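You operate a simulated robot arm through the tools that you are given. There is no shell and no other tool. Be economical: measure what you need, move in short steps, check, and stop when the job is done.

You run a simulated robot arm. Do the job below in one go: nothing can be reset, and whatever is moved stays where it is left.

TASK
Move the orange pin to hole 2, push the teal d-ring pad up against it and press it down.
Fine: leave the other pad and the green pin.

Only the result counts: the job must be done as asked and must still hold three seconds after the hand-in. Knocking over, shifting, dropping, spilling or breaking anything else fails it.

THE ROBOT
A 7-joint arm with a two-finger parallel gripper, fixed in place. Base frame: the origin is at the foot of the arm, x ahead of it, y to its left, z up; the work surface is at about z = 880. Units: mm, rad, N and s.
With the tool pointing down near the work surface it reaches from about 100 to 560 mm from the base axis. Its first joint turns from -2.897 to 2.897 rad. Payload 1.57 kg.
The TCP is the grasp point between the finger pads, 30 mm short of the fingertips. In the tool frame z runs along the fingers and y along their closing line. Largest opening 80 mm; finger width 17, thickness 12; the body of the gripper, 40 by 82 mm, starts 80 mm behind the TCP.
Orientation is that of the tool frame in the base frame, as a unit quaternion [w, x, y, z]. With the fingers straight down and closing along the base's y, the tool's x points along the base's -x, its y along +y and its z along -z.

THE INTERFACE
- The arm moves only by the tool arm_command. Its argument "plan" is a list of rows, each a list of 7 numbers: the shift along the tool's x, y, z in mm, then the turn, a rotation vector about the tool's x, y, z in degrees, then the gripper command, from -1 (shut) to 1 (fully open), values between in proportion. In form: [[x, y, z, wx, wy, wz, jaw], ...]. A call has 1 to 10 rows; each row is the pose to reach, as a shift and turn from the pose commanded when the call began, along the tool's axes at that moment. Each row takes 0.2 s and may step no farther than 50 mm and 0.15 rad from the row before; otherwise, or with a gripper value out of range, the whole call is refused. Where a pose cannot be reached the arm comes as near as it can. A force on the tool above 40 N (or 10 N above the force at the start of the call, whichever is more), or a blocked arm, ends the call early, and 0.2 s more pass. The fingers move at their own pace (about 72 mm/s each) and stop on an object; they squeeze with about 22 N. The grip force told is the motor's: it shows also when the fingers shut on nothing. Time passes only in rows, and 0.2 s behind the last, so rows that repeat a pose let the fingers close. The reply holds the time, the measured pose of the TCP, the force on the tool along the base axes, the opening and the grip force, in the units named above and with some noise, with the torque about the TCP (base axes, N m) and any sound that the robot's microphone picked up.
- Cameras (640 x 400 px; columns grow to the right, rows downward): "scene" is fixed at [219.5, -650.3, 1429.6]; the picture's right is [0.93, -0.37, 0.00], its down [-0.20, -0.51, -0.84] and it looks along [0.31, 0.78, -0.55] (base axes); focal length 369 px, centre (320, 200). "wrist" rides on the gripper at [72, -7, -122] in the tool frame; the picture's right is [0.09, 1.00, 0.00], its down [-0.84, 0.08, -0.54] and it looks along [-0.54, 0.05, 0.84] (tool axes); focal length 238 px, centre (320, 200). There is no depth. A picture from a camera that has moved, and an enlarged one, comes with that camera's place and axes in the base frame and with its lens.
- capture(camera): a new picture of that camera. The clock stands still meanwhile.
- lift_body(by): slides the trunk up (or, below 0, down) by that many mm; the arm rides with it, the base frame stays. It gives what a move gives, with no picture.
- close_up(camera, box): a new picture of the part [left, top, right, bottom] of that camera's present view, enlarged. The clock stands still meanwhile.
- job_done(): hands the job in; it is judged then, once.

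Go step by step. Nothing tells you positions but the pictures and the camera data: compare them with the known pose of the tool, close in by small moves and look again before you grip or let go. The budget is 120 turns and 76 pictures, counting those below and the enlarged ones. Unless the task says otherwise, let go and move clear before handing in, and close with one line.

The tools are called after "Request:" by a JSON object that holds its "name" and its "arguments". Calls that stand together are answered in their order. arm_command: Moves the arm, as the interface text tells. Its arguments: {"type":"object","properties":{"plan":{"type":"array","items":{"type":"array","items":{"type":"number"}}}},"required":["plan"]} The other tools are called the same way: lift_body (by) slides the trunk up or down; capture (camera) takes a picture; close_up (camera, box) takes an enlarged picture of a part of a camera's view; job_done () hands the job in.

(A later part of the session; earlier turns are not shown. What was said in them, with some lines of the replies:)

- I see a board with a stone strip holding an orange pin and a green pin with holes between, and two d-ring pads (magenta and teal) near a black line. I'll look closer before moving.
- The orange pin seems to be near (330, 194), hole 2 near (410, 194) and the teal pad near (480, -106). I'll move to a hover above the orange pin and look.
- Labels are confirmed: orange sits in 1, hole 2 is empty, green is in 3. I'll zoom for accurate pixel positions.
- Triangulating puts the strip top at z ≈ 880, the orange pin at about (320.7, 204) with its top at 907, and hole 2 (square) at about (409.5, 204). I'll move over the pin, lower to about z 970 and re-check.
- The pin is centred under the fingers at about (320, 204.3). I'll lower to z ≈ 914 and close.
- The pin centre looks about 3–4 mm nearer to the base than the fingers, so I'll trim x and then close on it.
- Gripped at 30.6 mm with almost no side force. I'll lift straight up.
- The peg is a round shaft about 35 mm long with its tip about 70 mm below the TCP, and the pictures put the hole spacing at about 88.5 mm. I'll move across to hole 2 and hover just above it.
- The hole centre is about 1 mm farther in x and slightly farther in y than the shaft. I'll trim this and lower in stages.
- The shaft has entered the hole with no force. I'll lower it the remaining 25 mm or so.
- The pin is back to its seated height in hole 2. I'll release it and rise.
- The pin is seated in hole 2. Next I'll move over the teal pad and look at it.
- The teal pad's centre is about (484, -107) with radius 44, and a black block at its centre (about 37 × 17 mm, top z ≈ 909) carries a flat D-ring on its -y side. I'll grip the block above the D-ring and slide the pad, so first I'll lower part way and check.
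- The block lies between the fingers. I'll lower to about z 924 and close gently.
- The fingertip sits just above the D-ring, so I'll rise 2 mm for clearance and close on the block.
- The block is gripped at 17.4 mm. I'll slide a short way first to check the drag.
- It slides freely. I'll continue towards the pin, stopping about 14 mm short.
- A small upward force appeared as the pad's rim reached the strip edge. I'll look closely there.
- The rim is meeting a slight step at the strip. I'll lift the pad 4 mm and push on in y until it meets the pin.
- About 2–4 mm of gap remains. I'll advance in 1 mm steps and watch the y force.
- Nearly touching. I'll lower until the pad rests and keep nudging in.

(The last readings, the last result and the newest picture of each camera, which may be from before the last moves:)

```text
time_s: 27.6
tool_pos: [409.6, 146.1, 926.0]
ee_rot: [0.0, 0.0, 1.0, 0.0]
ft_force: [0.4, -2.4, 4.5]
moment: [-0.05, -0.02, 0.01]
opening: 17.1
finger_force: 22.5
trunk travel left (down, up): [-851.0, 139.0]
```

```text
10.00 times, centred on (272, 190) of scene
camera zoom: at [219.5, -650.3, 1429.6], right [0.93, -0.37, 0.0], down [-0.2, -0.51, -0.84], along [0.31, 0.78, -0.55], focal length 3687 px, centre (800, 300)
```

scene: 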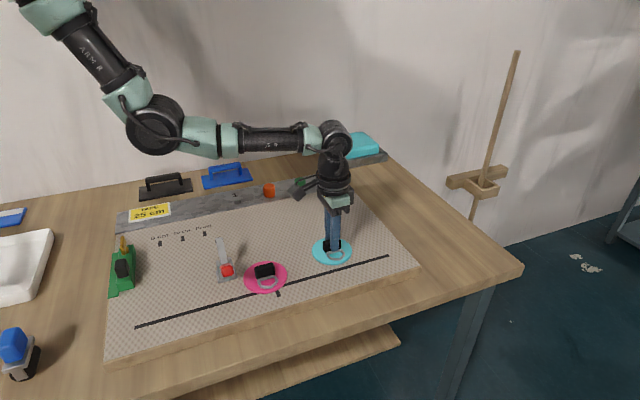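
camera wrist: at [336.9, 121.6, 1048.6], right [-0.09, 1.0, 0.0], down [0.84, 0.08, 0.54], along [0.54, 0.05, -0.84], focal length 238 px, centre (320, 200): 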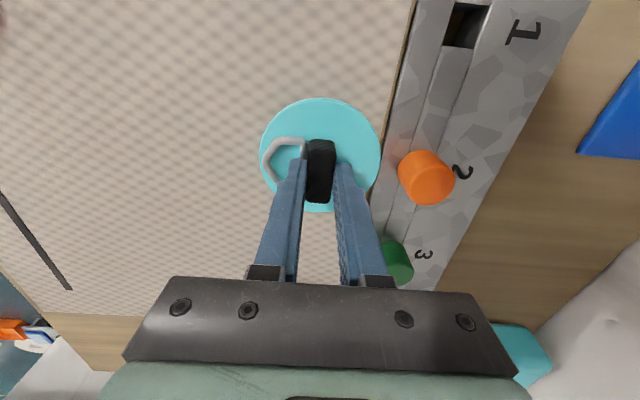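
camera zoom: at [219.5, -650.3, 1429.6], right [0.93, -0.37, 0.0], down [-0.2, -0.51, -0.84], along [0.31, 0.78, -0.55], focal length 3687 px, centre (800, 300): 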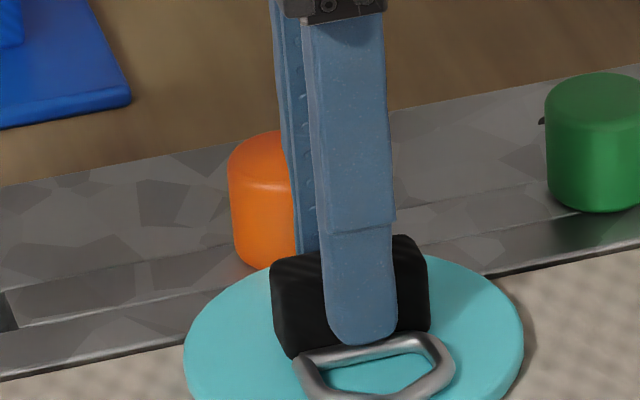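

The pad is in contact: the y force is about -2.4 N and the pin is taken up against its hole. I'll open slightly (clear of the pin), rise and look.

Request:
{"name": "arm_command", "arguments": {"plan": [[0, 0, 0, 0, 0, 0, -0.25], [0, 0, 0, 0, 0, 0, -0.25], [0, 0, -10, 0, 0, 0, -0.25], [0, 0, -30, 0, 0, 0, -0.25], [0, 0, -50, 0, 0, 0, -0.25], [0, 0, -50, 0, 0, 0, -1], [0, 0, -50, 0, 0, 0, -1]]}}

Request:
{"name": "capture", "arguments": {"camera": "wrist"}}

Request:
{"name": "close_up", "arguments": {"camera": "wrist", "box": [290, 80, 418, 180]}}

Request:
{"name": "close_up", "arguments": {"camera": "scene", "box": [240, 170, 304, 210]}}

```text
time_s: 29.2
tool_pos: [409.2, 146.5, 976.4]
ee_rot: [0.0, 0.0, 1.0, 0.001]
ft_force: [0.2, 0.6, 0.1]
moment: [0.04, -0.02, -0.01]
opening: 0.0
finger_force: 21.6
trunk travel left (down, up): [-851.0, 139.0]
```

```text
31 pictures are left
camera wrist: at [337.4, 139.4, 1098.5], right [-0.09, 1.0, 0.0], down [0.84, 0.08, 0.54], along [0.54, 0.05, -0.84], focal length 238 px, centre (320, 200)
```

wrist: 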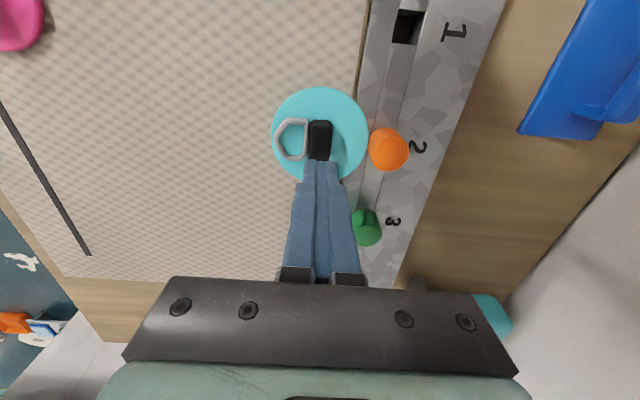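

```text
4.00 times, centred on (354, 130) of wrist
camera zoom: at [337.4, 139.4, 1098.5], right [-0.09, 1.0, 0.0], down [0.84, 0.08, 0.54], along [0.54, 0.05, -0.84], focal length 953 px, centre (184, 480)
```

zoom: 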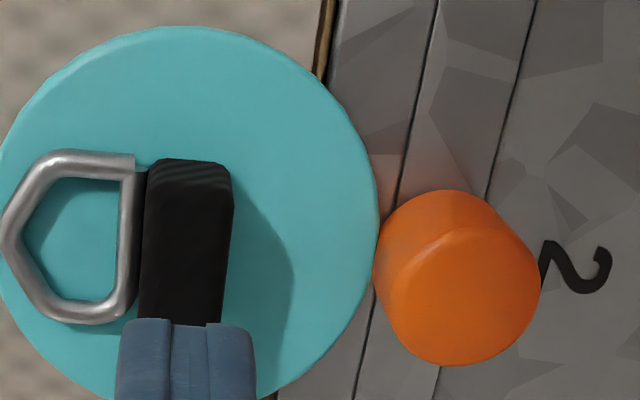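

```text
10.00 times, centred on (272, 190) of scene
camera zoom: at [219.5, -650.3, 1429.6], right [0.93, -0.37, 0.0], down [-0.2, -0.51, -0.84], along [0.31, 0.78, -0.55], focal length 3687 px, centre (800, 300)
```

zoom: 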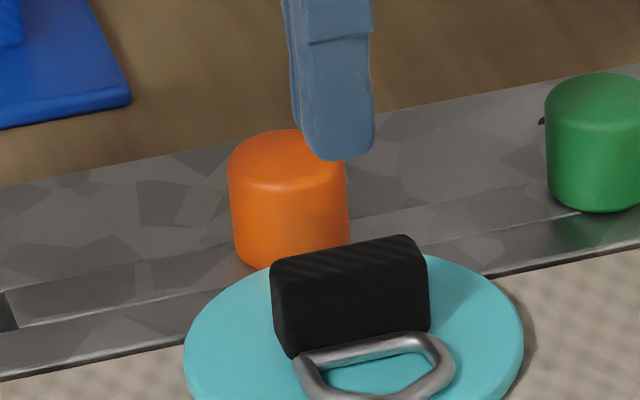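

The pad touches the pin and both sit well. I'll press on the top of the block with closed fingers, closing in on contact slowly.

Request:
{"name": "arm_command", "arguments": {"plan": [[0, 0, 12, 0, 0, 0, -1], [0, 0, 24, 0, 0, 0, -1], [0, 0, 32, 0, 0, 0, -1], [0, 0, 35, 0, 0, 0, -1], [0, 0, 36, 0, 0, 0, -1], [0, 0, 36, 0, 0, 0, -1]]}}

```text
time_s: 30.6
tool_pos: [408.3, 146.4, 941.6]
ee_rot: [0.002, -0.001, 1.0, 0.0]
ft_force: [-4.0, -0.8, 14.1]
moment: [-0.02, 0.12, 0.01]
opening: 0.2
finger_force: 21.3
trunk travel left (down, up): [-851.0, 139.0]
```

Contact at about z 941 with 14 N. I'll press a little harder, in steps, and hold.

Request:
{"name": "arm_command", "arguments": {"plan": [[0, 0, 0.7, 0, 0, 0, -1], [0, 0, 1.4, 0, 0, 0, -1], [0, 0, 1.4, 0, 0, 0, -1], [0, 0, 1.4, 0, 0, 0, -1]]}}

Request:
{"name": "close_up", "arguments": {"camera": "scene", "box": [240, 170, 304, 210]}}

```text
time_s: 31.6
tool_pos: [408.2, 147.0, 942.2]
ee_rot: [0.003, -0.001, 1.0, 0.001]
ft_force: [-5.3, -0.2, 31.8]
moment: [0.03, 0.18, 0.07]
opening: 0.0
finger_force: 21.4
trunk travel left (down, up): [-851.0, 139.0]
```

```text
10.00 times, centred on (272, 190) of scene
camera zoom: at [219.5, -650.3, 1429.6], right [0.93, -0.37, 0.0], down [-0.2, -0.51, -0.84], along [0.31, 0.78, -0.55], focal length 3687 px, centre (800, 300)
```

zoom: 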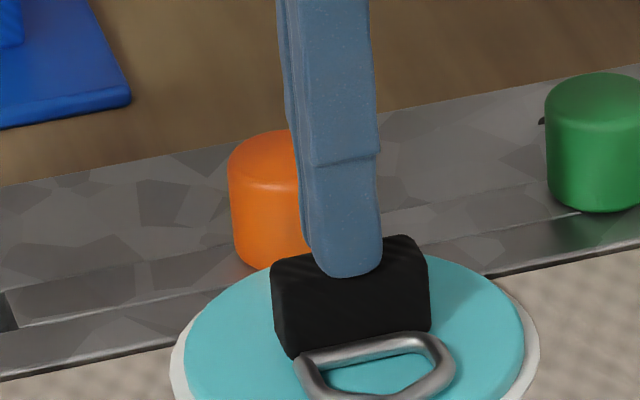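

A white bead of adhesive has come out around the pad, so the press took. I'll hold a moment longer, then go straight up.

Request:
{"name": "arm_command", "arguments": {"plan": [[0, 0, 0, 0, 0, 0, -1], [0, 0, 0, 0, 0, 0, -1], [0, 0, 0, 0, 0, 0, -1], [0, 0, 0, 0, 0, 0, -1], [0, 0, -5, 0, 0, 0, -1], [0, 0, -25, 0, 0, 0, -1], [0, 0, -60, 0, 0, 0, -1], [0, 0, -100, 0, 0, 0, -1], [0, 0, -100, 0, 0, 0, -1]]}}

Request:
{"name": "capture", "arguments": {"camera": "scene"}}

Request:
{"name": "close_up", "arguments": {"camera": "scene", "box": [240, 170, 304, 210]}}

Request:
{"name": "close_up", "arguments": {"camera": "wrist", "box": [270, 60, 398, 160]}}

```text
time_s: 33.6
tool_pos: [408.9, 147.0, 1040.1]
ee_rot: [0.0, 0.0, 1.0, -0.001]
ft_force: [0.5, 0.2, 0.3]
moment: [0.0, 0.01, -0.02]
opening: 0.0
finger_force: 21.0
trunk travel left (down, up): [-851.0, 139.0]
```

```text
27 pictures are left
```

scene: 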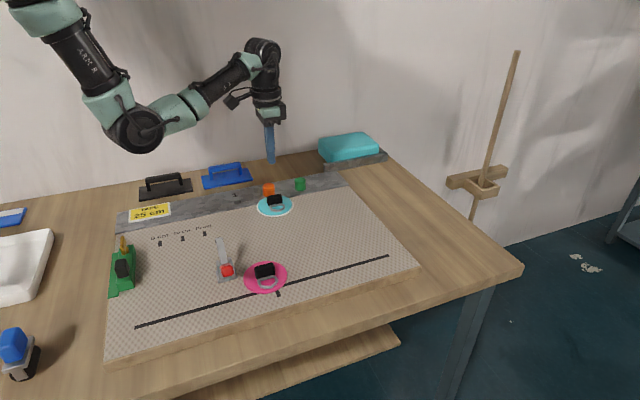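

```text
10.00 times, centred on (272, 190) of scene
camera zoom: at [219.5, -650.3, 1429.6], right [0.93, -0.37, 0.0], down [-0.2, -0.51, -0.84], along [0.31, 0.78, -0.55], focal length 3687 px, centre (800, 300)
```

zoom: 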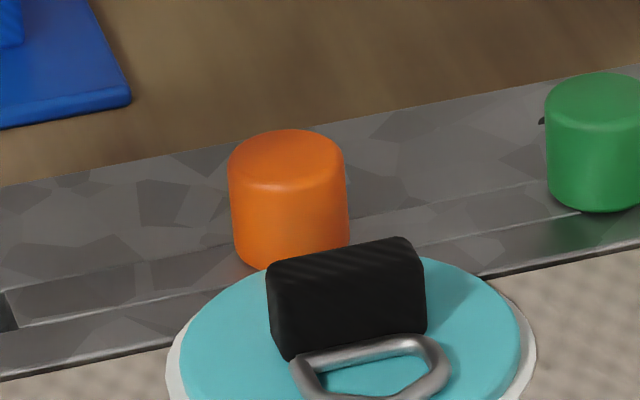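

```text
4.00 times, centred on (334, 110) of wrist
camera zoom: at [336.5, 139.2, 1160.9], right [-0.09, 1.0, 0.0], down [0.84, 0.08, 0.54], along [0.54, 0.05, -0.84], focal length 953 px, centre (264, 560)
```

zoom: 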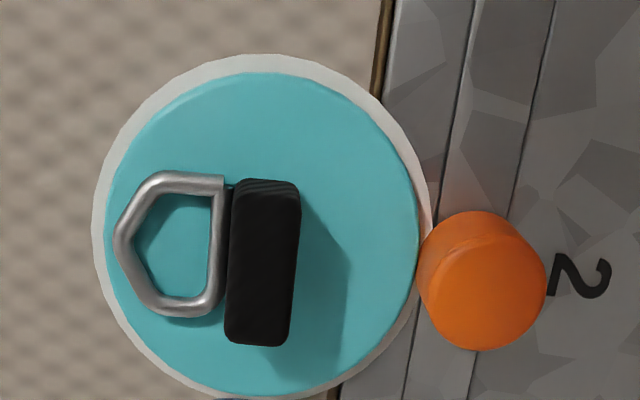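

The pin is in hole 2, and the pad is pressed and sits against it. I'll take one close check of the contact.

Request:
{"name": "close_up", "arguments": {"camera": "wrist", "box": [340, 95, 380, 130]}}

Request:
{"name": "close_up", "arguments": {"camera": "scene", "box": [256, 182, 288, 202]}}

```text
11.43 times, centred on (360, 112) of wrist
camera zoom: at [336.5, 139.2, 1160.9], right [-0.09, 1.0, 0.0], down [0.84, 0.08, 0.54], along [0.54, 0.05, -0.84], focal length 2724 px, centre (-137, 1200)
```

zoom: 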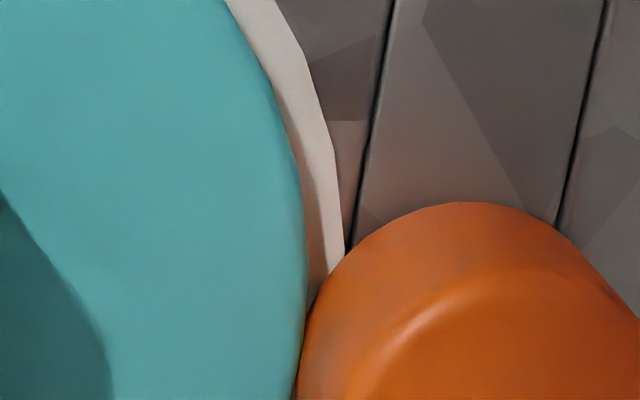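

```text
16.00 times, centred on (272, 192) of scene
camera zoom: at [219.5, -650.3, 1429.6], right [0.93, -0.37, 0.0], down [-0.2, -0.51, -0.84], along [0.31, 0.78, -0.55], focal length 5899 px, centre (1088, 328)
```

zoom: 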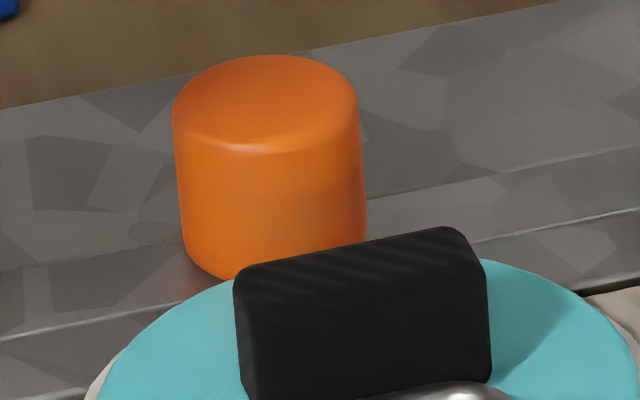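

The pad rim meets the pin with no visible gap, the arm is clear, and the magenta pad and green pin look undisturbed. I'm handing in.

Request:
{"name": "job_done", "arguments": {}}

```text
The job is handed in.
```

The orange pin is in hole 2, and the teal d-ring pad is up against it and pressed down at about 32 N until white adhesive showed around its rim; the magenta pad and green pin were left alone.
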